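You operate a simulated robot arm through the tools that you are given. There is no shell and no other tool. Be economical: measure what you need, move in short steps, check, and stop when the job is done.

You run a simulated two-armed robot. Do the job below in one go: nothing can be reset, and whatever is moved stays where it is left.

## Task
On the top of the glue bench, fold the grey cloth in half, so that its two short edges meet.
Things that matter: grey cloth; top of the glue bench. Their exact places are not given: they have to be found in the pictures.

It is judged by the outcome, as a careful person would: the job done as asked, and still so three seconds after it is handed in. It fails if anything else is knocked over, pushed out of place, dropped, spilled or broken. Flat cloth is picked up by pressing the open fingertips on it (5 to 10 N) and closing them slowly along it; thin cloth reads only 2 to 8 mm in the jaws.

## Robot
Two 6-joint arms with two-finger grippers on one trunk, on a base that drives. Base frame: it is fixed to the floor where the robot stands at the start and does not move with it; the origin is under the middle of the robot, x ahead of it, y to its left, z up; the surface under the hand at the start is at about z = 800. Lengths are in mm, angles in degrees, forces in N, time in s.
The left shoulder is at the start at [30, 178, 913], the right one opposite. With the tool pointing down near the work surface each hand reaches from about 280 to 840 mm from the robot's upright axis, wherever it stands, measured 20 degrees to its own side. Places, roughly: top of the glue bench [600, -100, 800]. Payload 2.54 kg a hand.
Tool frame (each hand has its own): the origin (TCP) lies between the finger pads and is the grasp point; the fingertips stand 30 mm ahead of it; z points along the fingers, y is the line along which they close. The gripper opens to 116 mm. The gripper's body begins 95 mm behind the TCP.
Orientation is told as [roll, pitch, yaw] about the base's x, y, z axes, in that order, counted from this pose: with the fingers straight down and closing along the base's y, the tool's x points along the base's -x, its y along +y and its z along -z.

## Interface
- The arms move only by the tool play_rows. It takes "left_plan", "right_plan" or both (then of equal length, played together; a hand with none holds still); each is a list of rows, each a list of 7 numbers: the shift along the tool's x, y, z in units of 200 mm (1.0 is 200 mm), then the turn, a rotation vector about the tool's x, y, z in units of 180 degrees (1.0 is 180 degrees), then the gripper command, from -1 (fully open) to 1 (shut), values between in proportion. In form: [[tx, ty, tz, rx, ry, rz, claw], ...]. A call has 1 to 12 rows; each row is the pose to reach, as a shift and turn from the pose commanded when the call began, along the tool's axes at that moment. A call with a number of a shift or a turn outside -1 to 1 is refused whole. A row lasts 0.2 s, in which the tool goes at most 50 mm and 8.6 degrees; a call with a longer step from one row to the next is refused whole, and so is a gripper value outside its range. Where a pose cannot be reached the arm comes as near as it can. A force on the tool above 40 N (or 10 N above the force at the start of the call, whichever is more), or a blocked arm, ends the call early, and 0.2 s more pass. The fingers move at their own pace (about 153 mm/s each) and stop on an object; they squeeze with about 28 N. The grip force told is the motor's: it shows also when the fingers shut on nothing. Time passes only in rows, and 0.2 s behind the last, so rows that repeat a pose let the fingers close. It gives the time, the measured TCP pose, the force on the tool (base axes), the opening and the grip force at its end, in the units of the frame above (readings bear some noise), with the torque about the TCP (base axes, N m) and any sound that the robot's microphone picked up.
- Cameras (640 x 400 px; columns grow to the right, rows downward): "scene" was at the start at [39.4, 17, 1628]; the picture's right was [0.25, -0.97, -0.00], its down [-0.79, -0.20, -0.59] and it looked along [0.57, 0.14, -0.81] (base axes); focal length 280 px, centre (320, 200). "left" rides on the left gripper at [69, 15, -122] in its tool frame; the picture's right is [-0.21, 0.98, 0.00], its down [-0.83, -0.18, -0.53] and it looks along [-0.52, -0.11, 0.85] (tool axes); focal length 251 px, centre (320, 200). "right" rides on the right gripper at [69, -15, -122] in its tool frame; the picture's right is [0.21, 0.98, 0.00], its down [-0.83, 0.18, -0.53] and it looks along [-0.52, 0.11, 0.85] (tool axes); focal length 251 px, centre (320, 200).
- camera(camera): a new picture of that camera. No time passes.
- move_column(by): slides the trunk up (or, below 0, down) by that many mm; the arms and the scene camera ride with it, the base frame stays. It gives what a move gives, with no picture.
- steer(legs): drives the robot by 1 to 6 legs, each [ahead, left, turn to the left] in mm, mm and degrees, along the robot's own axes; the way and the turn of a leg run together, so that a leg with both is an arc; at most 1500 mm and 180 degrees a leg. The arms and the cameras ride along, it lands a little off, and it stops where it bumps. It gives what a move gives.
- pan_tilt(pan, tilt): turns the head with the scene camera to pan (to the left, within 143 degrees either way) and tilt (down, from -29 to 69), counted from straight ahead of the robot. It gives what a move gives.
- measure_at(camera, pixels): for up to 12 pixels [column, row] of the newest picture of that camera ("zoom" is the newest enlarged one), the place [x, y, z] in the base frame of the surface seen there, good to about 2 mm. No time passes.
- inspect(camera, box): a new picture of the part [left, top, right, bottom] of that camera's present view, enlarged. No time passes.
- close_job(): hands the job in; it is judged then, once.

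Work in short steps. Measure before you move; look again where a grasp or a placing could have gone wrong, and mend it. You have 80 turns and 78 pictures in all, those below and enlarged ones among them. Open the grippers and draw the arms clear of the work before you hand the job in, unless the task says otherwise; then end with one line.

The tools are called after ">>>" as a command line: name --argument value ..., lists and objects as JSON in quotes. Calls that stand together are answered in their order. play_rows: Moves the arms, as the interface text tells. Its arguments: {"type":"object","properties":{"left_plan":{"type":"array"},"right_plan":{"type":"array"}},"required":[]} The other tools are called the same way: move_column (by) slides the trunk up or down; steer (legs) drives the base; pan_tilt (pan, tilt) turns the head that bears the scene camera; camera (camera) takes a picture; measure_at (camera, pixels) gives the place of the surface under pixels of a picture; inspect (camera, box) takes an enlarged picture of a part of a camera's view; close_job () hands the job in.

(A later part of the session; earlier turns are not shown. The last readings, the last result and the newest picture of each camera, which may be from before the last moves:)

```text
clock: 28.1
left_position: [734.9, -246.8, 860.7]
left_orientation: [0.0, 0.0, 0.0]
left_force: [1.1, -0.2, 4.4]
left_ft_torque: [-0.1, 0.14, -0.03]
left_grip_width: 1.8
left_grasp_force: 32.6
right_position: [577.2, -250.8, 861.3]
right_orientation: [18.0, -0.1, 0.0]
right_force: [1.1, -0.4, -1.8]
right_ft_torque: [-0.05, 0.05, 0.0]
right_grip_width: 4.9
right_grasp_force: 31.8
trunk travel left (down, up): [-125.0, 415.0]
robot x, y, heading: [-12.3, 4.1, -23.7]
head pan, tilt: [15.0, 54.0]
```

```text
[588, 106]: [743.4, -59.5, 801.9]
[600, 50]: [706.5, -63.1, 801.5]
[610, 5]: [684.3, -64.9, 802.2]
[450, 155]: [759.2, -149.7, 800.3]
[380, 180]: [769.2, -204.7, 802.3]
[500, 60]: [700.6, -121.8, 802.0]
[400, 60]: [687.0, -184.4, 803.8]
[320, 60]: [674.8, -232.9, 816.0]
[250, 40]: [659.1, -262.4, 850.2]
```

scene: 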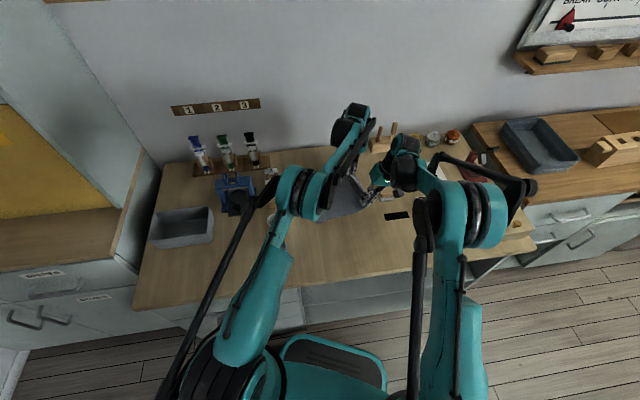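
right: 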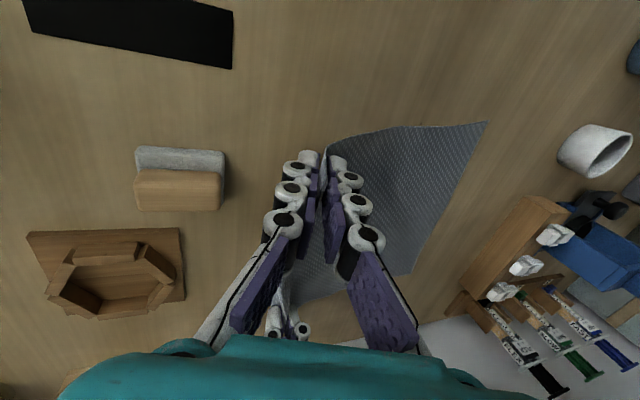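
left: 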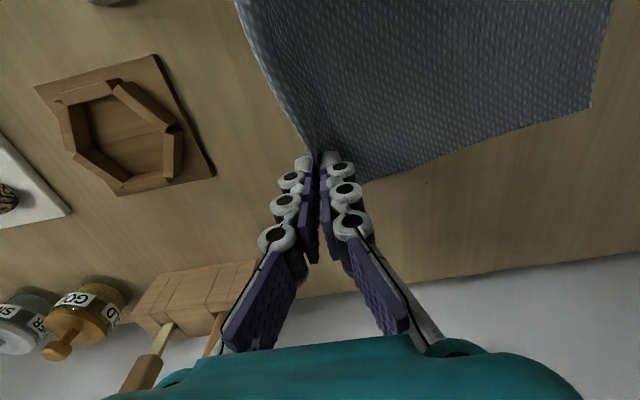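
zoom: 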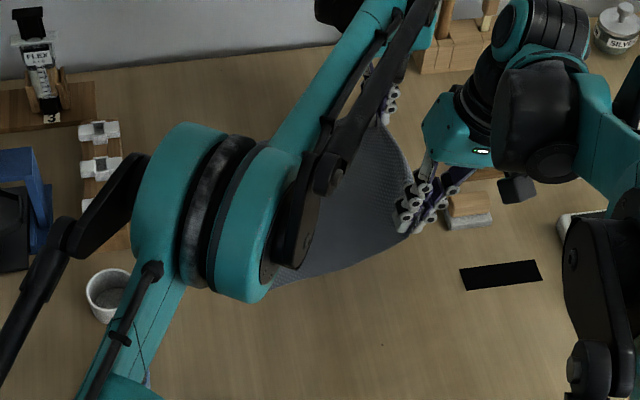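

The cloth slid ~60 mm outward while pinching: its left edge now runs (537,-77)–(743,-60), so the fold line is near y≈-190. I carry both hands to the apex above it and look.

>>> play_rows --left_plan '[[0.01, 0.06, -0.08, 0.028, 0, 0, 1], [0.02, 0.14, -0.15, 0.056, 0, 0, 1], [0.03, 0.235, -0.2, 0.083, 0, 0, 1], [0.04, 0.335, -0.21, 0.111, 0, 0, 1], [0.04, 0.335, -0.21, 0.111, 0, 0, 1]]' --right_plan '[[0.01, 0.08, -0.05, 0.025, 0, 0, 1], [0.02, 0.17, -0.085, 0.05, 0, 0, 1], [0.035, 0.265, -0.11, 0.075, 0, 0, 1], [0.045, 0.358, -0.115, 0.1, 0, 0, 1], [0.045, 0.358, -0.115, 0.1, 0, 0, 1]]'

>>> camera --camera "right"

>>> inspect --camera "scene" --box '[240, 130, 440, 255]'

>>> camera --camera "left"

```text
clock: 29.3
left_position: [726.1, -180.2, 901.5]
left_orientation: [-20.0, 0.0, 0.0]
left_force: [0.1, -0.3, -1.4]
left_ft_torque: [-0.04, 0.03, -0.01]
left_grip_width: 5.4
left_grasp_force: 33.9
right_position: [567.7, -190.1, 903.6]
right_orientation: [0.0, -0.1, 0.0]
right_force: [-0.4, -0.3, -1.8]
right_ft_torque: [0.03, 0.02, 0.0]
right_grip_width: 5.1
right_grasp_force: 27.3
trunk travel left (down, up): [-125.0, 415.0]
robot x, y, heading: [-8.6, 4.7, -23.9]
head pan, tilt: [15.0, 54.0]
```

```text
48 pictures are left
```

right: 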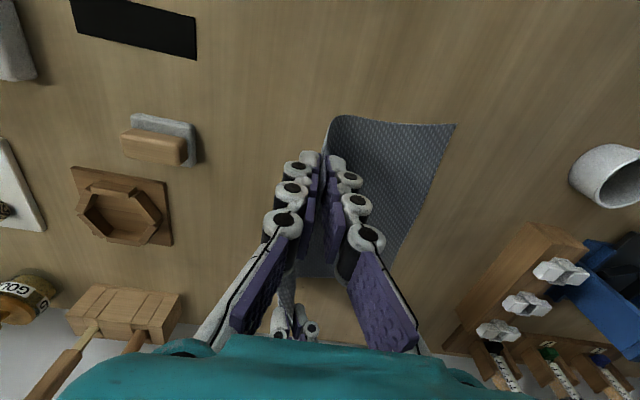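

```text
3.20 times, centred on (340, 192) of scene
```

zoom: 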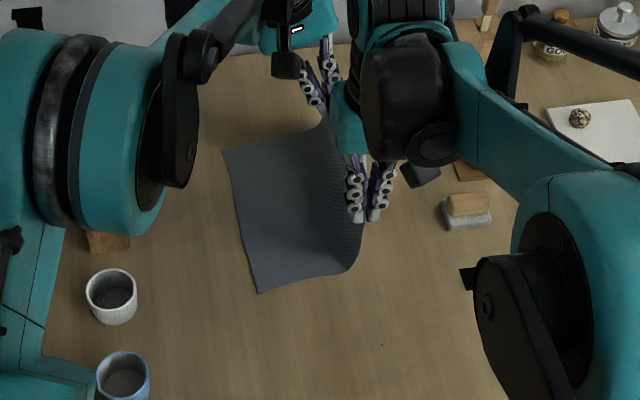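

```text
46 pictures are left
```

left: 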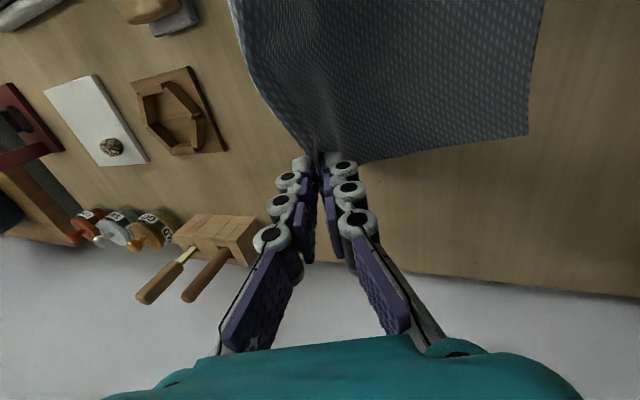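

Both hands lift the whole right end evenly. I re-measure the left corners and the curve near the fingers in the newest pictures.

>>> measure_at --camera "zoom" --pixels '[[223, 149], [259, 292], [240, 215], [350, 268], [320, 277], [365, 235], [340, 180], [335, 140], [290, 220], [325, 122]]'

>>> measure_at --camera "left" --pixels '[[527, 132], [380, 155], [300, 130], [260, 90], [240, 40], [430, 100]]'

```text
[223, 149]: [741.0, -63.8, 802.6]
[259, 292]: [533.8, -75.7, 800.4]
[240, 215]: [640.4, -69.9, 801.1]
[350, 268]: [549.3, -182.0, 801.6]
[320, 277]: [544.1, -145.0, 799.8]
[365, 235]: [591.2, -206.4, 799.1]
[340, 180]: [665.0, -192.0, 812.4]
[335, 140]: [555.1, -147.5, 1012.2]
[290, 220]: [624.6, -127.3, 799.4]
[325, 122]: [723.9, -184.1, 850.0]
```

```text
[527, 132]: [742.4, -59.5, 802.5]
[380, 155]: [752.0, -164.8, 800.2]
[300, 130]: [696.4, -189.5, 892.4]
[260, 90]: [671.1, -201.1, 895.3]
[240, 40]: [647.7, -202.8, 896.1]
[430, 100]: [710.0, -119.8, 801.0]
```

The fold line sits at y≈-190 and the cloth rises cleanly to the jaws, with ~40 mm inside them. I now arc both hands over and down so the mouths land about 40 mm short of the left edge, leaning both wrists toward +y.

>>> play_rows --left_plan '[[0.01, 0.098, -0.012, 0.01, 0, 0, 1], [0.02, 0.196, -0.018, 0.02, 0, 0, 1], [0.03, 0.295, 0.015, 0.03, 0, 0, 1], [0.04, 0.394, 0.059, 0.04, 0, 0, 1], [0.05, 0.47, 0.11, 0.05, 0, 0, 1], [0.055, 0.546, 0.169, 0.056, 0, 0, 1], [0.055, 0.546, 0.169, 0.056, 0, 0, 1]]' --right_plan '[[0.008, 0.088, 0.01, 0.015, 0, 0, 1], [0.015, 0.175, 0.04, 0.03, 0, 0, 1], [0.025, 0.25, 0.1, 0.045, 0, 0, 1], [0.035, 0.33, 0.18, 0.06, 0, 0, 1], [0.043, 0.375, 0.25, 0.075, 0, 0, 1], [0.05, 0.42, 0.33, 0.083, 0, 0, 1], [0.05, 0.42, 0.33, 0.083, 0, 0, 1]]'

>>> camera --camera "right"

>>> inspect --camera "scene" --box '[240, 130, 440, 255]'

>>> camera --camera "left"

```text
clock: 30.9
left_position: [714.8, -88.5, 831.8]
left_orientation: [-30.1, -0.2, 0.0]
left_force: [0.2, 0.2, 0.7]
left_ft_torque: [0.12, 0.04, 0.01]
left_grip_width: 3.1
left_grasp_force: 35.7
right_position: [556.8, -107.4, 840.1]
right_orientation: [-15.1, 0.0, 0.0]
right_force: [-1.4, 0.5, 1.4]
right_ft_torque: [0.19, 0.07, 0.04]
right_grip_width: 4.5
right_grasp_force: 29.6
trunk travel left (down, up): [-125.0, 415.0]
robot x, y, heading: [-9.3, 6.0, -23.7]
head pan, tilt: [15.0, 54.0]
```

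```text
45 pictures are left
```

right: 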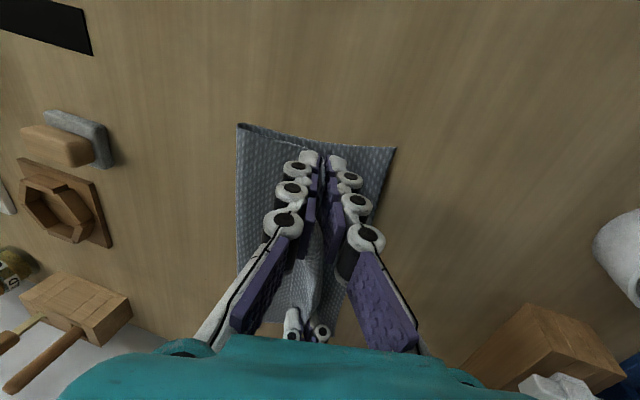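

```text
3.20 times, centred on (340, 192) of scene
```

zoom: 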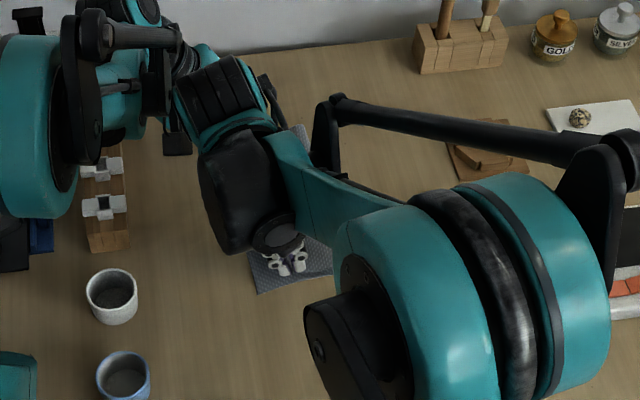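

```text
43 pictures are left
```

left: 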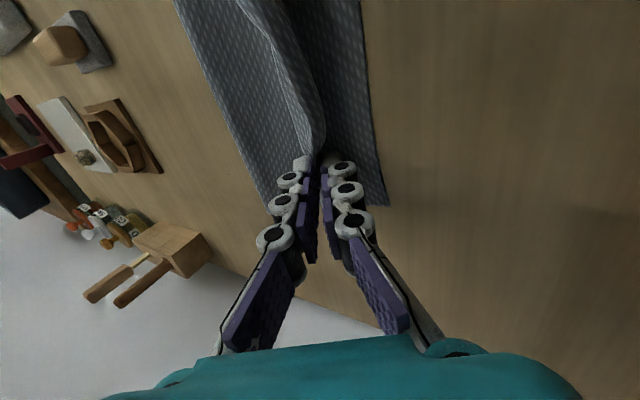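

The edge now stands over the lower layer. I measure the crease, the left edge and the standing edge before releasing.

>>> measure_at --camera "left" --pixels '[[386, 204], [370, 100], [362, 10], [265, 200], [220, 110], [182, 15], [320, 130], [290, 50], [270, 10], [340, 80]]'

>>> measure_at --camera "right" --pixels '[[240, 125], [393, 149], [238, 200], [240, 260], [310, 148], [345, 143], [375, 200]]'

```text
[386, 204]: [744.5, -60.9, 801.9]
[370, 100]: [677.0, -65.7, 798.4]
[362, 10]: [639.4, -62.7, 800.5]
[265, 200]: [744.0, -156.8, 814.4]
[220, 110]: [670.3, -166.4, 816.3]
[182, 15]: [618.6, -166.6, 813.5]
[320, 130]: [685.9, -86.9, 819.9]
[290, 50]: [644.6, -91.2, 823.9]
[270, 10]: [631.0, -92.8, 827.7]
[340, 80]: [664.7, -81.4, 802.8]
```

```text
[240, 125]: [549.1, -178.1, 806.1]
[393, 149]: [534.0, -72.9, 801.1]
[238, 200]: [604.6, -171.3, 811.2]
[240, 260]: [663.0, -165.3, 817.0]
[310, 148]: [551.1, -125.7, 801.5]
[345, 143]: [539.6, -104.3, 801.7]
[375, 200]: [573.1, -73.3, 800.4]
```

The free edge is ~15–20 mm short of the left edge with the crease still puffed, so I pull both hands 10 mm further, then open a little and look before withdrawing.

>>> play_rows --left_plan '[[0, 0.022, -0.013, 0, 0, 0, 1], [0, 0.043, -0.025, 0, 0, 0, 1], [0, 0.043, -0.045, 0, 0, 0, 0.9], [0, 0.043, -0.055, 0, 0, 0, 0.75], [0, 0.043, -0.055, 0, 0, 0, 0.7], [0, 0.043, -0.055, 0, 0, 0, 0.7]]' --right_plan '[[0, 0.024, -0.006, 0, 0, 0, 1], [0, 0.048, -0.013, 0, 0, 0, 1], [0, 0.048, -0.013, 0, 0, 0, 0.9], [0, 0.048, -0.02, 0, 0, 0, 0.75], [0, 0.048, -0.02, 0, 0, 0, 0.7], [0, 0.048, -0.02, 0, 0, 0, 0.7]]'

>>> camera --camera "left"

>>> camera --camera "right"

```text
clock: 32.3
left_position: [714.9, -74.0, 837.5]
left_orientation: [-30.1, 0.0, 0.0]
left_force: [-0.3, -0.1, 0.5]
left_ft_torque: [0.01, 0.01, 0.0]
left_grip_width: 17.5
left_grasp_force: 0.0
right_position: [557.9, -97.9, 839.7]
right_orientation: [-14.8, -0.1, 0.1]
right_force: [-0.1, -0.5, 0.0]
right_ft_torque: [-0.03, 0.01, 0.01]
right_grip_width: 17.4
right_grasp_force: 0.1
trunk travel left (down, up): [-125.0, 415.0]
robot x, y, heading: [-11.0, 1.1, -23.7]
head pan, tilt: [15.0, 54.0]
```

```text
42 pictures are left
```

left: 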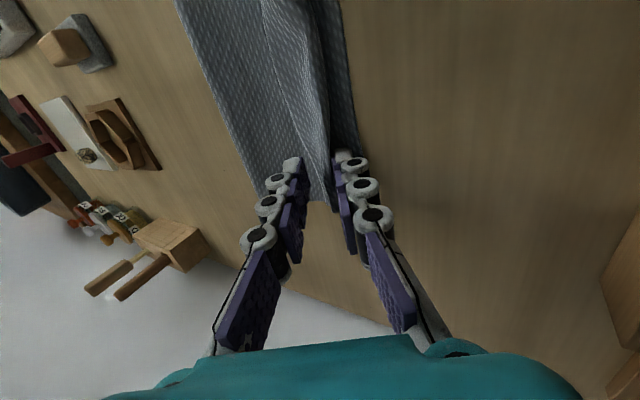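

```text
41 pictures are left
```

right: 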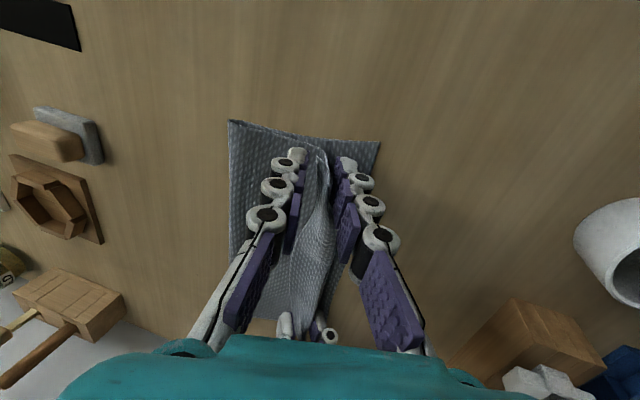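

The pads have let go and the edge leans between them. I draw both hands straight back along their fingers, 70 mm.

>>> play_rows --left_plan '[[0, 0, -0.08, 0, 0, 0, 0.6], [0, 0, -0.18, 0, 0, 0, 0.6], [0, 0, -0.28, 0, 0, 0, 0.6], [0, 0, -0.38, 0, 0, 0, 0.6]]' --right_plan '[[0, 0, -0.08, 0, 0, 0, 0.6], [0, 0, -0.18, 0, 0, 0, 0.6], [0, 0, -0.28, 0, 0, 0, 0.6], [0, 0, -0.38, 0, 0, 0, 0.6]]'

>>> camera --camera "right"

>>> camera --camera "left"

```text
clock: 33.3
left_position: [715.5, -35.7, 904.2]
left_orientation: [-30.2, 0.0, -0.1]
left_force: [0.1, 0.8, 0.0]
left_ft_torque: [0.0, 0.03, 0.01]
left_grip_width: 23.2
left_grasp_force: 0.1
right_position: [555.9, -77.2, 914.9]
right_orientation: [-15.1, 0.0, 0.1]
right_force: [-0.6, -0.3, 0.4]
right_ft_torque: [-0.02, -0.01, 0.0]
right_grip_width: 23.3
right_grasp_force: 0.0
trunk travel left (down, up): [-125.0, 415.0]
robot x, y, heading: [-12.5, 5.8, -23.8]
head pan, tilt: [15.0, 54.0]
```

```text
40 pictures are left
```

right: 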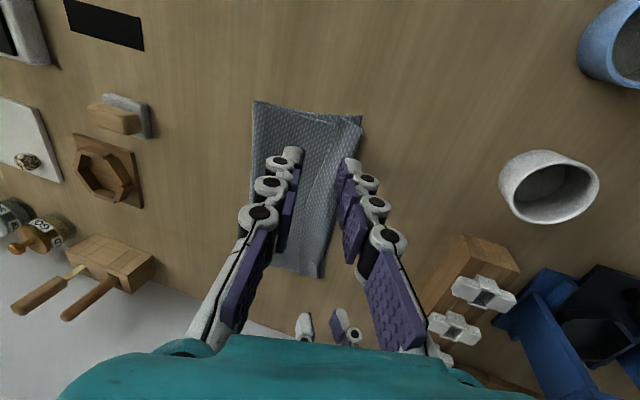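

```text
39 pictures are left
```

left: 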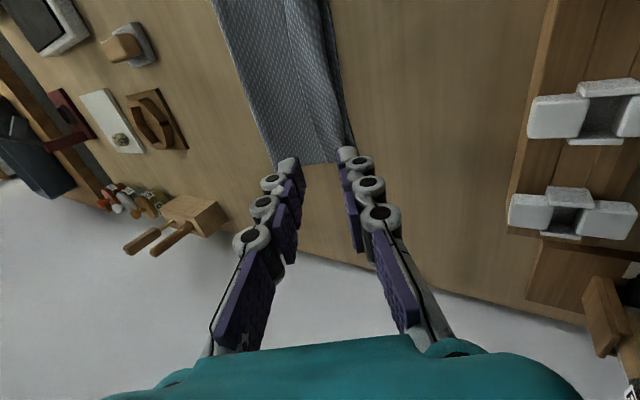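

It looks neatly laid. I take the right arm off to -y first, then the left back toward the robot, to get a clear look.

>>> play_rows --right_plan '[[0, -0.1, -0.15, 0, 0, 0, 0.6], [0, -0.3, -0.15, 0, 0, 0, 0.6], [0, -0.5, -0.15, 0, 0, 0, 0.6], [0, -0.7, -0.1, 0, 0, 0, 0.6], [0, -0.9, -0.05, 0, 0, 0, 0.6], [0, -1.0, 0.0, 0, 0, 0, 0.6]]'

>>> play_rows --left_plan '[[0.0, 0.01, -0.2, 0, 0, 0, 0.6], [0.1, 0.02, -0.4, 0, 0, 0, 0.6], [0.3, 0.03, -0.5, 0, 0, 0, 0.6], [0.5, 0.035, -0.54, 0, 0, 0, 0.6], [0.7, 0.035, -0.54, 0, 0, 0, 0.6], [0.9, 0.035, -0.54, 0, 0, 0, 0.6]]'

>>> camera --camera "scene"

```text
clock: 34.7
left_position: [715.6, -36.6, 902.8]
left_orientation: [-30.0, 0.1, -0.1]
left_force: [-0.1, 0.1, 0.0]
left_ft_torque: [0.02, 0.02, -0.03]
left_grip_width: 23.3
left_grasp_force: 0.0
right_position: [559.3, -269.2, 965.4]
right_orientation: [-14.9, 0.0, 0.0]
right_force: [0.8, 0.3, 0.4]
right_ft_torque: [-0.01, 0.02, 0.01]
right_grip_width: 23.4
right_grasp_force: 0.1
trunk travel left (down, up): [-125.0, 415.0]
robot x, y, heading: [-10.4, 5.4, -23.9]
head pan, tilt: [15.0, 54.0]
```

```text
clock: 36.1
left_position: [535.4, 24.9, 993.5]
left_orientation: [-30.1, -0.1, 0.0]
left_force: [0.6, -0.1, -0.4]
left_ft_torque: [-0.02, -0.04, 0.01]
left_grip_width: 22.9
left_grasp_force: 0.0
right_position: [558.7, -270.5, 967.3]
right_orientation: [-14.9, -0.1, 0.1]
right_force: [-0.5, 1.7, 0.1]
right_ft_torque: [0.0, -0.02, 0.02]
right_grip_width: 23.5
right_grasp_force: 0.0
trunk travel left (down, up): [-125.0, 415.0]
robot x, y, heading: [-14.9, 6.8, -23.8]
head pan, tilt: [15.0, 54.0]
```

```text
38 pictures are left
```

scene: 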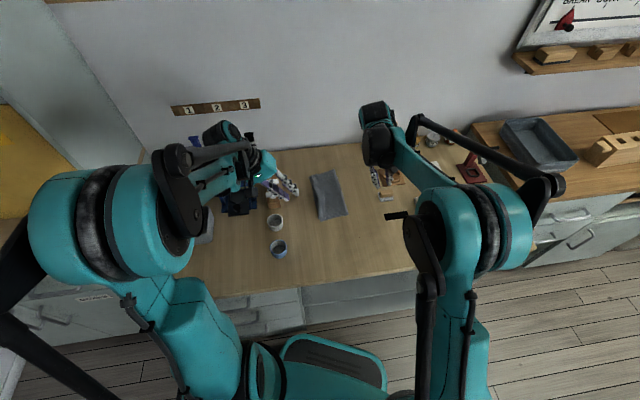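

The view is clear; I zoom on the folded cloth.

>>> inspect --camera "scene" --box '[285, 155, 375, 230]'

>>> camera --camera "right"

>>> camera --camera "left"

```text
5.33 times, centred on (330, 192) of scene
```

zoom: 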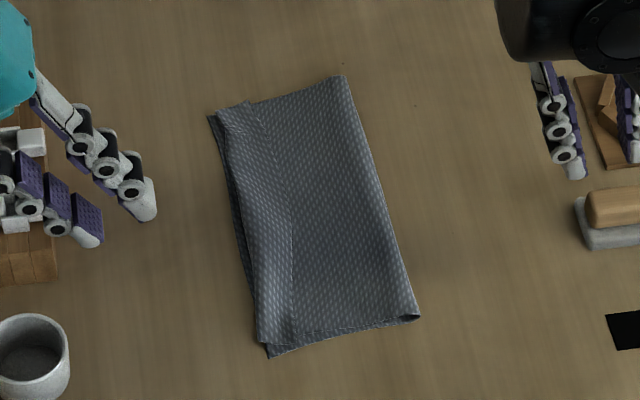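

```text
36 pictures are left
```

right: 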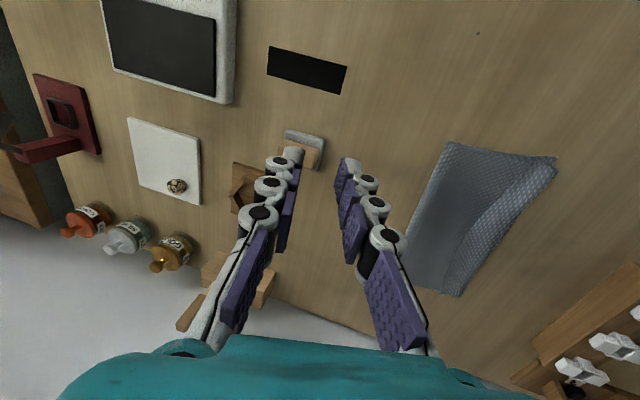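

```text
35 pictures are left
```

left: 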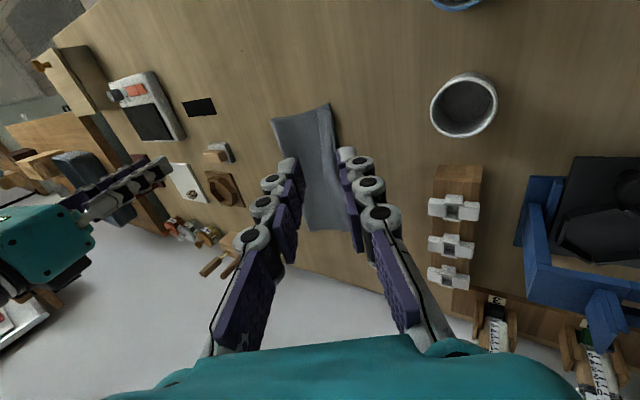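

Edges nearly meet, with a thin strip of lower layer on the left (zoom ~215–265). I measure the gap and the heights.

>>> measure_at --camera "zoom" --pixels '[[209, 117], [222, 115], [234, 215], [245, 214], [268, 355], [259, 342], [290, 230], [265, 225], [340, 200], [375, 190], [345, 78], [418, 316]]'

```text
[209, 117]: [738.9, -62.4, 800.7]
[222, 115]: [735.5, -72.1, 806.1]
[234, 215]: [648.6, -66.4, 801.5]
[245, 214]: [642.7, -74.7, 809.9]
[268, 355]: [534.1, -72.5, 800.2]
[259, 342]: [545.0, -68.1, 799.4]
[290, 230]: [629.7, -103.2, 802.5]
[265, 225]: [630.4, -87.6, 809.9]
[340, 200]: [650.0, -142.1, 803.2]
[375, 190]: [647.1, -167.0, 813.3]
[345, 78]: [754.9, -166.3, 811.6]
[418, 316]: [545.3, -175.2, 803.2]
```

The top edge is ~8–10 mm short because its hem still waves (z≈810). I'll press it flat with the right hand's closed fingertips; first I bring that hand upright above (640,-95).

>>> play_rows --right_plan '[[-0.07, 0.17, 0.02, -0.02, 0, 0, 1], [-0.14, 0.34, 0.05, -0.04, 0, 0, 1], [-0.21, 0.51, 0.1, -0.06, 0, 0, 1], [-0.28, 0.68, 0.15, -0.083, 0, 0, 1], [-0.35, 0.84, 0.2, -0.083, 0, 0, 1], [-0.405, 0.984, 0.29, -0.083, 0, 0, 1], [-0.405, 0.984, 0.29, -0.083, 0, 0, 1]]'

>>> camera --camera "right"

```text
clock: 37.7
left_position: [535.5, 25.4, 992.8]
left_orientation: [-30.1, 0.1, -0.1]
left_force: [-0.7, -0.1, 0.5]
left_ft_torque: [-0.02, -0.01, 0.0]
left_grip_width: 23.2
left_grasp_force: 0.0
right_position: [637.6, -96.9, 858.9]
right_orientation: [0.0, -0.1, 0.0]
right_force: [-0.3, -0.3, -0.3]
right_ft_torque: [0.01, 0.0, 0.03]
right_grip_width: 0.2
right_grasp_force: 27.8
trunk travel left (down, up): [-125.0, 415.0]
robot x, y, heading: [-13.1, 2.9, -23.9]
head pan, tilt: [15.0, 54.0]
```

```text
34 pictures are left
```

right: 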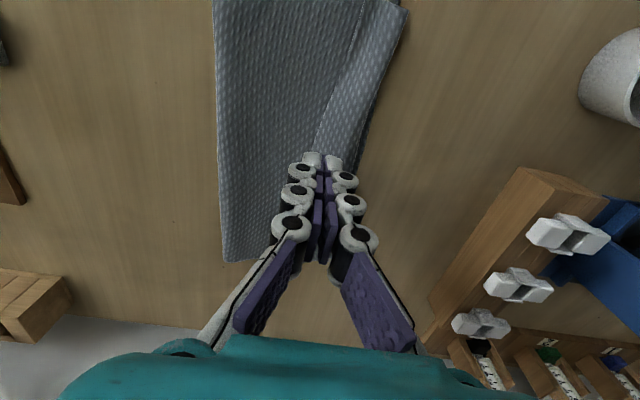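

I press down at y≈-97 and sweep 10 mm toward the edge lightly, then lift.

>>> play_rows --right_plan '[[0, 0, 0.08, 0, 0, 0, 1], [0, 0, 0.12, 0, 0, 0, 1], [0, 0, 0.13, 0, 0, 0, 1], [0, 0.025, 0.133, 0, 0, 0, 1], [0, 0.05, 0.133, 0, 0, 0, 1]]'

>>> camera --camera "right"

```text
clock: 38.9
left_position: [535.5, 24.8, 991.3]
left_orientation: [-30.1, 0.0, 0.0]
left_force: [0.1, -0.9, -0.1]
left_ft_torque: [-0.03, -0.02, 0.02]
left_grip_width: 23.4
left_grasp_force: 0.0
right_position: [638.7, -84.7, 832.9]
right_orientation: [-0.1, 0.0, 0.1]
right_force: [0.4, 0.1, 0.9]
right_ft_torque: [-0.03, -0.02, -0.01]
right_grip_width: 0.0
right_grasp_force: 27.7
trunk travel left (down, up): [-125.0, 415.0]
robot x, y, heading: [-11.6, 4.8, -23.5]
head pan, tilt: [15.0, 54.0]
```

```text
33 pictures are left
```

right: 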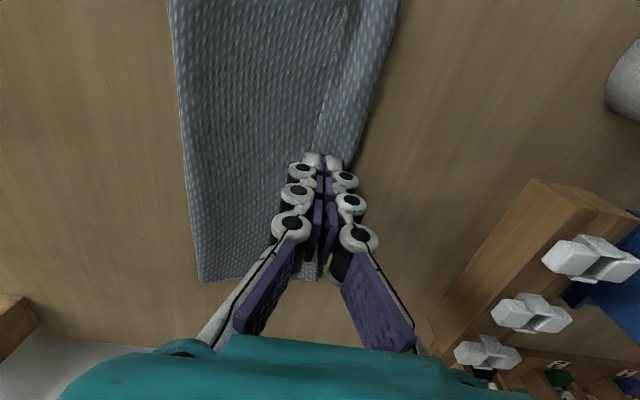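

The lower strip is no longer visible at mid-edge. I press once more there, then repeat at the far end (x≈710).

>>> play_rows --right_plan '[[0, 0, 0.008, 0, 0, 0, 1], [0, 0, -0.12, 0, 0, 0, 1], [-0.18, -0.05, -0.12, 0, 0, 0, 1], [-0.37, -0.05, -0.12, 0, 0, 0, 1], [-0.37, -0.05, 0.0, 0, 0, 0, 1], [-0.37, -0.02, 0.0, 0, 0, 0, 1], [-0.37, 0.01, 0.0, 0, 0, 0, 1], [-0.37, 0.01, 0.008, 0, 0, 0, 1], [-0.37, 0.01, -0.12, 0, 0, 0, 1]]'

>>> play_rows --right_plan '[[0.2, -0.06, 0, 0, 0, 0, 1], [0.4, -0.06, 0, 0, 0, 0, 1], [0.6, -0.06, 0, 0, 0, 0, 1], [0.74, -0.06, 0, 0, 0, 0, 1], [0.74, -0.06, 0.12, 0, 0, 0, 1], [0.74, -0.03, 0.12, 0, 0, 0, 1], [0.74, 0.0, 0.12, 0, 0, 0, 1], [0.74, 0.0, 0.128, 0, 0, 0, 1], [0.74, 0.0, -0.1, 0, 0, 0, 1], [0.74, 0.0, -0.2, 0, 0, 0, 1]]'

>>> camera --camera "right"

```text
clock: 40.9
left_position: [536.0, 25.0, 991.7]
left_orientation: [-30.1, 0.0, 0.1]
left_force: [0.6, -0.3, 0.4]
left_ft_torque: [0.0, -0.02, -0.03]
left_grip_width: 23.5
left_grasp_force: 0.1
right_position: [712.8, -83.8, 856.7]
right_orientation: [-0.1, 0.1, 0.0]
right_force: [-0.7, -0.5, -0.1]
right_ft_torque: [0.01, -0.01, 0.01]
right_grip_width: 0.0
right_grasp_force: 28.0
trunk travel left (down, up): [-125.0, 415.0]
robot x, y, heading: [-9.3, 5.4, -23.4]
head pan, tilt: [15.0, 54.0]
```

```text
clock: 43.1
left_position: [537.1, 25.1, 992.1]
left_orientation: [-30.1, 0.0, 0.0]
left_force: [1.3, -0.5, -0.2]
left_ft_torque: [0.01, 0.02, 0.03]
left_grip_width: 23.2
left_grasp_force: 0.0
right_position: [563.7, -83.7, 896.5]
right_orientation: [0.0, 0.1, 0.0]
right_force: [0.5, 0.2, -0.2]
right_ft_torque: [-0.02, 0.03, 0.05]
right_grip_width: 0.2
right_grasp_force: 28.5
trunk travel left (down, up): [-125.0, 415.0]
robot x, y, heading: [-11.7, 3.8, -23.9]
head pan, tilt: [15.0, 54.0]
```

```text
32 pictures are left
```

right: 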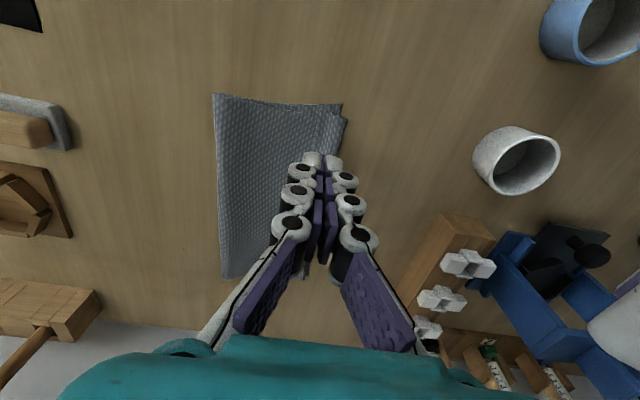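

Pressing done. I draw the right arm away to -y (high) and check the result.

>>> play_rows --right_plan '[[0, -0.1, -0.2, 0, 0, 0, 0.6], [0, -0.3, -0.3, 0, 0, 0, 0.6], [0, -0.5, -0.35, 0, 0, 0, 0.6], [0, -0.7, -0.35, 0, 0, 0, 0.6], [0, -0.9, -0.35, 0, 0, 0, 0.6], [0, -1, -0.35, 0, 0, 0, 0.6]]'

>>> inspect --camera "scene" --box '[285, 155, 375, 230]'

```text
clock: 44.5
left_position: [536.8, 24.3, 992.0]
left_orientation: [-30.0, 0.0, 0.0]
left_force: [-0.6, -0.5, -0.1]
left_ft_torque: [0.0, 0.01, 0.01]
left_grip_width: 23.1
left_grasp_force: 0.0
right_position: [563.7, -283.4, 966.9]
right_orientation: [-0.1, -0.1, 0.1]
right_force: [0.1, 0.2, 0.0]
right_ft_torque: [0.01, 0.04, -0.02]
right_grip_width: 23.0
right_grasp_force: 0.1
trunk travel left (down, up): [-125.0, 415.0]
robot x, y, heading: [-10.4, 5.0, -23.7]
head pan, tilt: [15.0, 54.0]
```

```text
5.33 times, centred on (330, 192) of scene
```

zoom: 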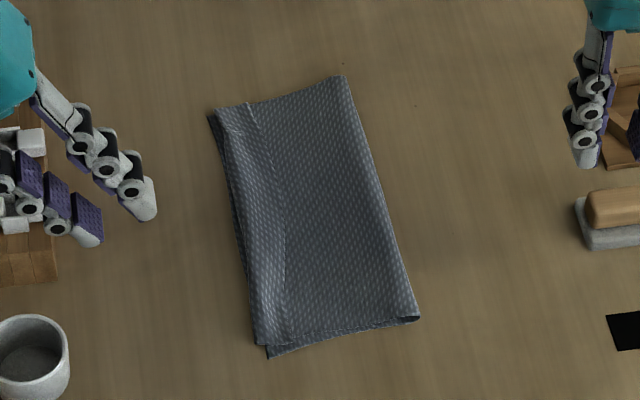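

>>> measure_at --camera "zoom" --pixels '[[209, 117], [220, 113], [234, 215], [243, 214], [268, 355], [257, 343], [290, 230], [265, 225], [375, 190], [345, 78], [418, 316], [247, 300]]'

```text
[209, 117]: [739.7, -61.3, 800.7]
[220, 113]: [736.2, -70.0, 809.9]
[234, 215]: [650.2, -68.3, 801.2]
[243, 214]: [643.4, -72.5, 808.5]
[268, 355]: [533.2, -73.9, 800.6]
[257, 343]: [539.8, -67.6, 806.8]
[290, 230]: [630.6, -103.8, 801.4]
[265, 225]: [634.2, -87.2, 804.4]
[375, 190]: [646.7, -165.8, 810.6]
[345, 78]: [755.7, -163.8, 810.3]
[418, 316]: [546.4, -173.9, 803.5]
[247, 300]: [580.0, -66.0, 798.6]
```

The outline edges meet within ~7 mm, but the line at zoom column ~285 might mean the hem is doubled back. I look closer with both wrist cameras.

>>> camera --camera "right"

>>> inspect --camera "left" --box '[240, 80, 400, 250]'

```text
30 pictures are left
```

right: 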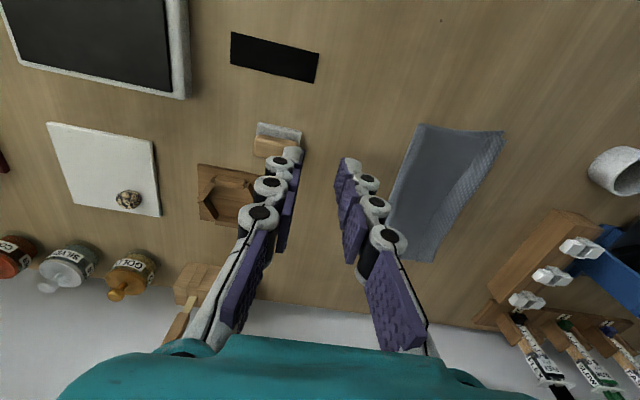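

```text
2.35 times, centred on (320, 165) of left
```

zoom: 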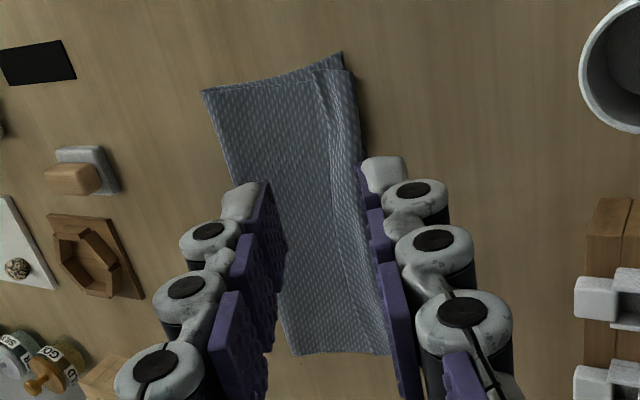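

I can't tell yet, so I bring the right wrist camera closer beside the near end for a detailed look.

>>> play_rows --right_plan '[[0.07, 0.13, 0.12, 0, 0, 0, 0.6], [0.14, 0.27, 0.25, 0, 0, 0, 0.6], [0.22, 0.4, 0.375, 0, 0, 0, 0.6], [0.22, 0.4, 0.375, 0, 0, 0, 0.6]]'

>>> inspect --camera "right" --box '[320, 60, 560, 240]'

```text
clock: 45.5
left_position: [535.6, 25.2, 992.0]
left_orientation: [-30.0, 0.0, 0.0]
left_force: [0.2, -0.2, 0.3]
left_ft_torque: [-0.01, 0.0, -0.01]
left_grip_width: 22.9
left_grasp_force: 0.1
right_position: [520.3, -203.7, 889.3]
right_orientation: [-0.1, 0.1, 0.0]
right_force: [-0.4, 0.2, -0.8]
right_ft_torque: [0.0, 0.01, 0.0]
right_grip_width: 23.4
right_grasp_force: 0.0
trunk travel left (down, up): [-125.0, 415.0]
robot x, y, heading: [-8.9, 5.0, -23.8]
head pan, tilt: [15.0, 54.0]
```

```text
2.22 times, centred on (440, 150) of right
```

zoom: 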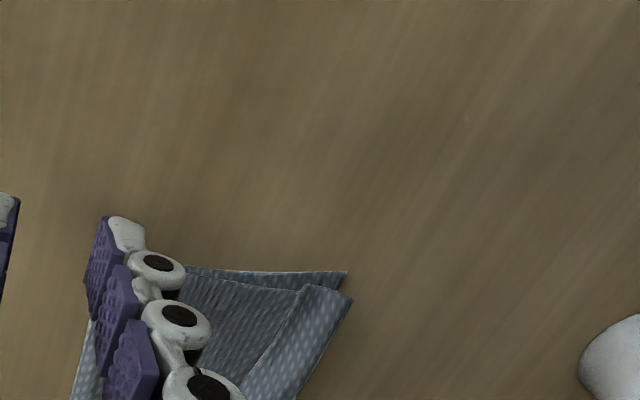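

Confirmed: the hem (~35 mm) is doubled back on top; its true edge is the line at zoom (300,285)–(245,380). I measure it so I can pinch and unfold it.

>>> measure_at --camera "zoom" --pixels '[[300, 286], [272, 335], [245, 378], [350, 299], [345, 273], [320, 350], [300, 330], [200, 275]]'

>>> camera --camera "right"

```text
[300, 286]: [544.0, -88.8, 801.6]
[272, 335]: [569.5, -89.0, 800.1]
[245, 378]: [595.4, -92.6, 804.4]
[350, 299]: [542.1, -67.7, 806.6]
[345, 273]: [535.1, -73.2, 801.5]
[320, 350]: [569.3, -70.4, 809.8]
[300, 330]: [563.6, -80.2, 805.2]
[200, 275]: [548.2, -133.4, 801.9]
```

```text
27 pictures are left
```

right: 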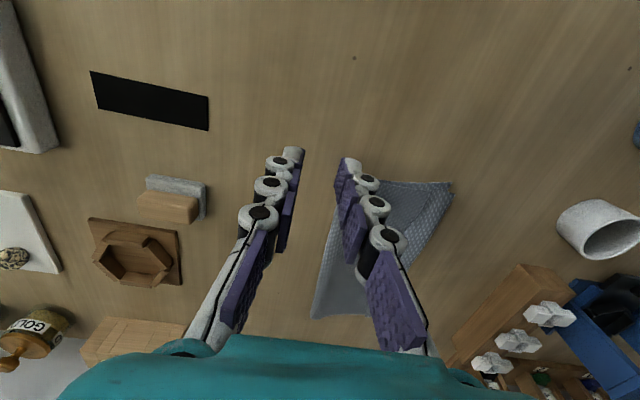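

The flap is 20–35 mm wide. I'll pinch the top layer just behind it with both hands, lift so the flap drops open by gravity, and lay it again. First the right backs off and the left comes upright over (715,-120).

>>> play_rows --right_plan '[[0, -0.1, -0.2, 0, 0, 0, 0.41], [0, -0.3, -0.3, 0, 0, 0, 0.41], [0, -0.5, -0.35, 0, 0, 0, 0.41], [0, -0.6, -0.35, 0, 0, 0, 0.41]]'

>>> play_rows --left_plan '[[-0.225, -0.078, 0.045, -0.028, 0, 0, 0.41], [-0.45, -0.165, 0.095, -0.056, 0, 0, 0.41], [-0.64, -0.26, 0.15, -0.084, 0, 0, 0.41], [-0.8, -0.356, 0.263, -0.112, 0, 0, 0.41], [-0.89, -0.398, 0.46, -0.14, 0, 0, 0.41], [-0.9, -0.41, 0.67, -0.167, 0, 0, 0.41], [-0.9, -0.395, 0.765, -0.167, 0, 0, 0.41]]'

>>> camera --camera "left"

```text
clock: 46.5
left_position: [535.9, 25.8, 992.4]
left_orientation: [-30.0, 0.0, 0.0]
left_force: [-0.2, -0.9, 0.5]
left_ft_torque: [0.03, 0.01, 0.0]
left_grip_width: 23.2
left_grasp_force: 0.0
right_position: [520.3, -323.9, 959.3]
right_orientation: [0.0, 0.0, 0.0]
right_force: [-0.6, 0.0, 0.5]
right_ft_torque: [0.04, -0.03, -0.01]
right_grip_width: 34.0
right_grasp_force: 0.1
trunk travel left (down, up): [-125.0, 415.0]
robot x, y, heading: [-8.0, 6.0, -23.4]
head pan, tilt: [15.0, 54.0]
```

```text
clock: 48.1
left_position: [717.8, -120.4, 901.3]
left_orientation: [0.2, 0.0, -0.1]
left_force: [-0.5, -0.2, -0.7]
left_ft_torque: [0.03, 0.01, 0.01]
left_grip_width: 34.3
left_grasp_force: 0.0
right_position: [520.7, -324.1, 959.8]
right_orientation: [-0.1, 0.1, 0.0]
right_force: [0.1, 0.1, 0.2]
right_ft_torque: [0.0, 0.0, 0.0]
right_grip_width: 34.2
right_grasp_force: 0.1
trunk travel left (down, up): [-125.0, 415.0]
robot x, y, heading: [-10.0, 5.2, -23.7]
head pan, tilt: [15.0, 54.0]
```

```text
26 pictures are left
```

left: 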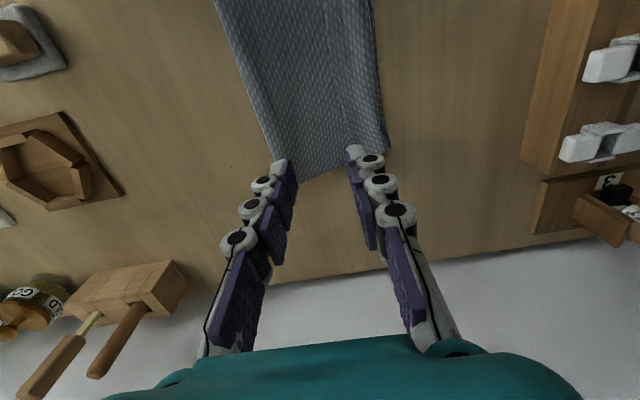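

I zoom in to locate the flap edge relative to the left fingers.

>>> inspect --camera "left" --box '[220, 0, 420, 200]'

>>> measure_at --camera "left" --pixels '[[335, 80], [350, 80], [342, 120], [340, 140], [300, 178], [345, 165], [385, 150], [270, 150], [325, 140]]'

```text
2.00 times, centred on (320, 100) of left
```

zoom: 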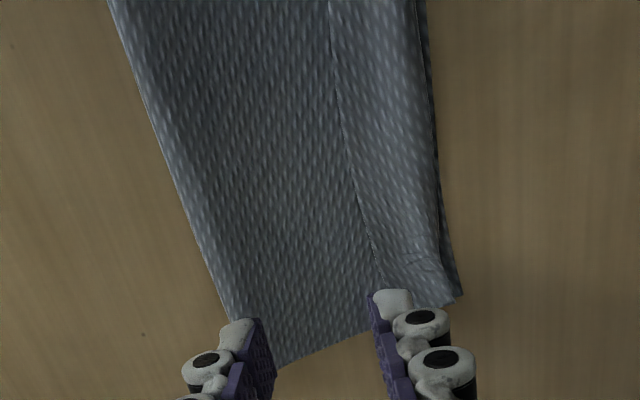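

```text
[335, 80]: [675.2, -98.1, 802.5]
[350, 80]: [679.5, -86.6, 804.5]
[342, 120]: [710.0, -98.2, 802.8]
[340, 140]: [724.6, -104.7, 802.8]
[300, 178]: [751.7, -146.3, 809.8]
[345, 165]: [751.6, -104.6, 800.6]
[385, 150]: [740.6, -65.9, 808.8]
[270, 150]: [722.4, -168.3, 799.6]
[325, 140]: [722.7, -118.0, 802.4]
```

The flap edge lies at y≈-92 to -98, so pinching at y≈-124 clears it. I lower the left there and press gently.

>>> play_rows --left_plan '[[0.025, -0.02, 0.15, 0, 0, 0, 0.41], [0.025, -0.02, 0.3, 0, 0, 0, 0.41], [0.025, -0.02, 0.335, 0, 0, 0, 0.41], [0.025, -0.02, 0.345, 0, 0, 0, 0.41], [0.025, -0.02, 0.345, 0, 0, 0, 0.41]]'

```text
clock: 49.3
left_position: [709.7, -124.8, 831.4]
left_orientation: [0.1, 0.0, 0.1]
left_force: [0.5, -0.6, -0.3]
left_ft_torque: [0.01, 0.0, 0.01]
left_grip_width: 34.4
left_grasp_force: 0.0
right_position: [519.8, -323.5, 959.3]
right_orientation: [0.1, 0.0, -0.1]
right_force: [-0.1, 0.6, 0.3]
right_ft_torque: [0.02, 0.01, 0.0]
right_grip_width: 34.2
right_grasp_force: 0.1
trunk travel left (down, up): [-125.0, 415.0]
robot x, y, heading: [-12.6, 5.3, -23.4]
head pan, tilt: [15.0, 54.0]
```

No contact yet; down 1 mm more.

>>> play_rows --left_plan '[[0, 0, 0.005, 0, 0, 0, 0.41], [0, 0, 0.005, 0, 0, 0, 0.41]]'

```text
clock: 49.9
left_position: [710.9, -125.8, 831.0]
left_orientation: [-0.1, 0.0, 0.0]
left_force: [0.5, 1.0, 2.8]
left_ft_torque: [0.01, -0.03, -0.04]
left_grip_width: 34.2
left_grasp_force: 0.0
right_position: [520.7, -322.5, 960.6]
right_orientation: [0.0, 0.0, 0.0]
right_force: [-0.2, 0.3, 0.2]
right_ft_torque: [0.01, 0.01, 0.02]
right_grip_width: 34.1
right_grasp_force: 0.0
trunk travel left (down, up): [-125.0, 415.0]
robot x, y, heading: [-10.3, 4.0, -23.8]
head pan, tilt: [15.0, 54.0]
```

2.8 N — light, which favours catching only the top layer. I add a hair and close slowly.

>>> play_rows --left_plan '[[0, 0, 0.002, 0, 0, 0, 0.5], [0, 0, 0.002, 0, 0, 0, 0.6], [0, 0, 0.002, 0, 0, 0, 0.7], [0, 0, 0.002, 0, 0, 0, 0.8], [0, 0, 0.002, 0, 0, 0, 0.9], [0, 0, 0.002, 0, 0, 0, 1], [0, 0, 0.002, 0, 0, 0, 1]]'

>>> inspect --camera "left" --box '[220, 0, 420, 200]'

```text
clock: 51.5
left_position: [712.4, -125.1, 831.4]
left_orientation: [0.0, 0.0, 0.0]
left_force: [0.9, 0.9, -0.8]
left_ft_torque: [0.01, 0.0, 0.03]
left_grip_width: 6.4
left_grasp_force: 28.3
right_position: [521.3, -323.0, 958.9]
right_orientation: [0.1, -0.1, 0.1]
right_force: [0.9, -0.1, -0.4]
right_ft_torque: [0.02, 0.02, 0.02]
right_grip_width: 34.2
right_grasp_force: 0.1
trunk travel left (down, up): [-125.0, 415.0]
robot x, y, heading: [-10.3, 4.7, -23.7]
head pan, tilt: [15.0, 54.0]
```

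```text
2.00 times, centred on (320, 100) of left
```

zoom: 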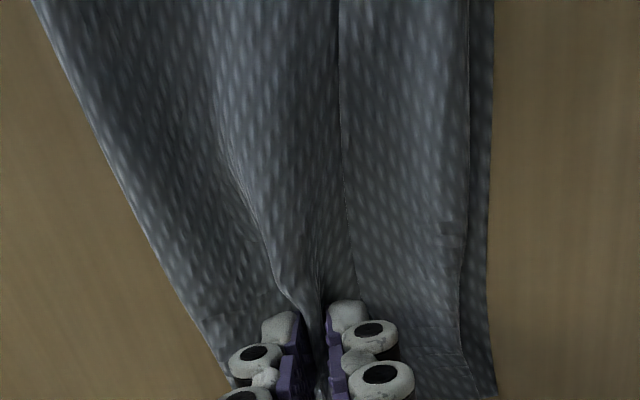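

6.4 mm: a ridge of the top layer only. I lift it 45 mm leaning the left wrist toward +y, and see whether the flap drops.

>>> play_rows --left_plan '[[0, 0.01, -0.06, 0.03, 0, 0, 1], [0, 0.03, -0.12, 0.06, 0, 0, 1], [0, 0.045, -0.18, 0.09, 0, 0, 1], [0, 0.055, -0.23, 0.12, 0, 0, 1], [0, 0.055, -0.23, 0.12, 0, 0, 1]]'

>>> camera --camera "left"

>>> inspect --camera "scene" --box '[285, 155, 375, 230]'

```text
clock: 52.7
left_position: [712.5, -114.5, 877.5]
left_orientation: [-21.7, 0.1, 0.0]
left_force: [-0.4, 0.5, -0.1]
left_ft_torque: [0.02, -0.02, -0.01]
left_grip_width: 6.2
left_grasp_force: 27.9
right_position: [521.5, -323.4, 959.8]
right_orientation: [0.0, 0.0, 0.0]
right_force: [-0.4, -1.1, -0.1]
right_ft_torque: [0.0, 0.0, 0.0]
right_grip_width: 34.0
right_grasp_force: 0.1
trunk travel left (down, up): [-125.0, 415.0]
robot x, y, heading: [-10.3, 9.2, -23.9]
head pan, tilt: [15.0, 54.0]
```

```text
23 pictures are left
```

left: 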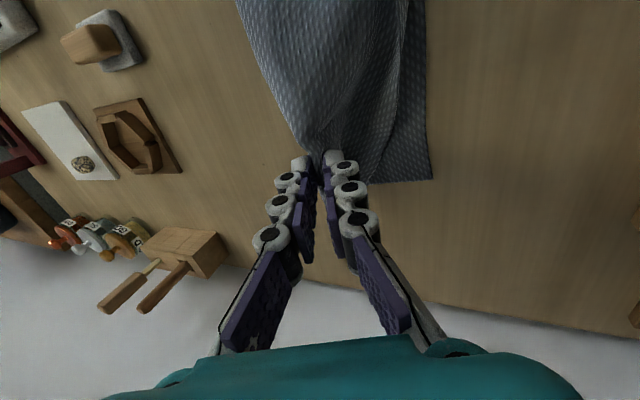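

```text
5.33 times, centred on (330, 192) of scene
```

zoom: 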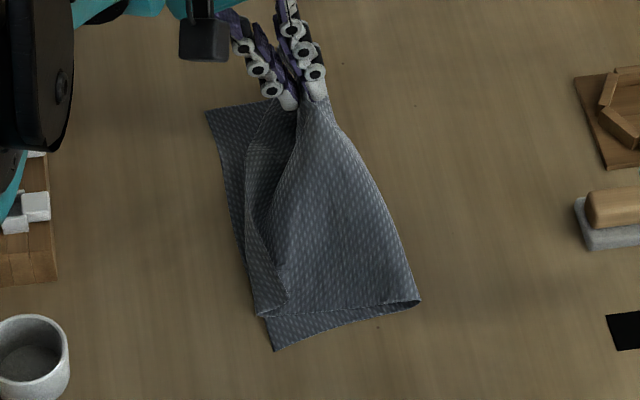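

The far flap is dropping open and the lower layer stays put. Now the right hand goes above the near end at (572,-124).

>>> play_rows --right_plan '[[-0.05, 0.2, 0, 0, 0, 0, 0.41], [-0.1, 0.4, 0, 0, 0, 0, 0.41], [-0.15, 0.6, 0, 0, 0, 0, 0.41], [-0.2, 0.8, 0.06, 0, 0, 0, 0.41], [-0.25, 0.94, 0.2, 0, 0, 0, 0.41], [-0.255, 0.995, 0.35, 0, 0, 0, 0.41], [-0.255, 0.995, 0.4, 0, 0, 0, 0.41]]'

>>> camera --camera "right"

```text
clock: 54.3
left_position: [711.2, -115.9, 877.2]
left_orientation: [-21.7, 0.0, 0.0]
left_force: [0.6, 0.1, -0.2]
left_ft_torque: [-0.02, 0.0, -0.06]
left_grip_width: 6.3
left_grasp_force: 27.8
right_position: [571.7, -123.7, 881.2]
right_orientation: [0.1, 0.1, 0.0]
right_force: [0.4, 0.4, -1.2]
right_ft_torque: [-0.01, 0.01, -0.01]
right_grip_width: 34.0
right_grasp_force: 0.0
trunk travel left (down, up): [-125.0, 415.0]
robot x, y, heading: [-12.0, 6.5, -23.8]
head pan, tilt: [15.0, 54.0]
```

```text
21 pictures are left
```

right: 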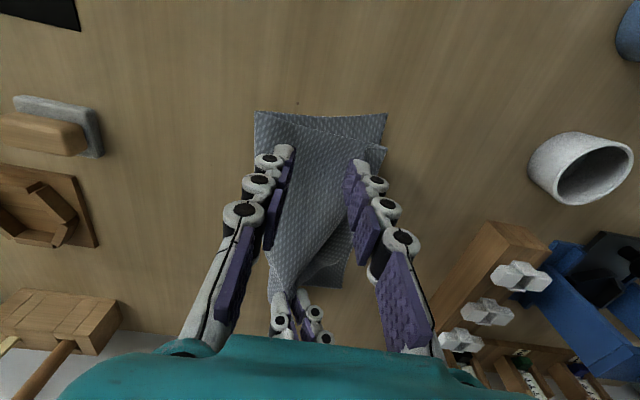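

I check where the top layer's near side and flap lie relative to the right fingers.

>>> measure_at --camera "right" --pixels '[[300, 128], [340, 138], [384, 148], [360, 148], [384, 115], [257, 112], [320, 170], [345, 165]]'

>>> inspect --camera "right" --box '[240, 90, 400, 210]'

```text
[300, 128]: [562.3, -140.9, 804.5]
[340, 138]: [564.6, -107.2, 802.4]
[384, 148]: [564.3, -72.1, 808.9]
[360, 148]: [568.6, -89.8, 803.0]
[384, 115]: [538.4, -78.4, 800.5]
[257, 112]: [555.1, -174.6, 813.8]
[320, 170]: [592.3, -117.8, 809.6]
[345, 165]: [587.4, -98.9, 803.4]
```

```text
3.33 times, centred on (320, 150) of right
```

zoom: 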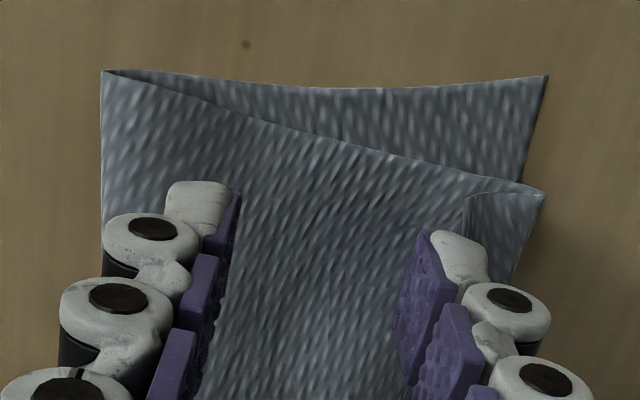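

The top layer's near side lies at x≈563; I shift the pinch to x≈584 and go down to a light press.

>>> play_rows --right_plan '[[-0.06, 0, 0.1, 0, 0, 0, 0.41], [-0.06, 0, 0.22, 0, 0, 0, 0.41], [-0.06, 0, 0.24, 0, 0, 0, 0.41], [-0.06, 0, 0.247, 0, 0, 0, 0.41], [-0.06, 0, 0.247, 0, 0, 0, 0.41]]'

```text
clock: 55.5
left_position: [711.2, -115.3, 877.8]
left_orientation: [-21.6, 0.0, 0.0]
left_force: [0.1, 0.5, -0.5]
left_ft_torque: [0.01, -0.02, 0.01]
left_grip_width: 6.3
left_grasp_force: 28.3
right_position: [582.8, -124.6, 832.3]
right_orientation: [0.0, -0.1, 0.0]
right_force: [0.8, 0.2, 1.7]
right_ft_torque: [0.05, 0.0, 0.0]
right_grip_width: 34.2
right_grasp_force: 0.1
trunk travel left (down, up): [-125.0, 415.0]
robot x, y, heading: [-11.6, 4.3, -23.7]
head pan, tilt: [15.0, 54.0]
```

Touching at 1.7 N; half a millimetre more, then close slowly.

>>> play_rows --right_plan '[[0, 0, 0.004, 0, 0, 0, 0.41], [0, 0, 0.004, 0, 0, 0, 0.5], [0, 0, 0.004, 0, 0, 0, 0.6], [0, 0, 0.004, 0, 0, 0, 0.7], [0, 0, 0.004, 0, 0, 0, 0.8], [0, 0, 0.004, 0, 0, 0, 0.9], [0, 0, 0.004, 0, 0, 0, 1], [0, 0, 0.004, 0, 0, 0, 1]]'

```text
clock: 57.3
left_position: [711.1, -114.3, 878.0]
left_orientation: [-21.6, 0.1, 0.0]
left_force: [-0.4, 0.8, -0.2]
left_ft_torque: [0.01, -0.01, 0.01]
left_grip_width: 6.4
left_grasp_force: 27.7
right_position: [583.5, -124.5, 829.8]
right_orientation: [-0.1, 0.0, 0.1]
right_force: [-0.7, -1.2, 0.1]
right_ft_torque: [0.01, -0.02, 0.03]
right_grip_width: 6.1
right_grasp_force: 28.1
trunk travel left (down, up): [-125.0, 415.0]
robot x, y, heading: [-11.9, 5.5, -23.9]
head pan, tilt: [15.0, 54.0]
```

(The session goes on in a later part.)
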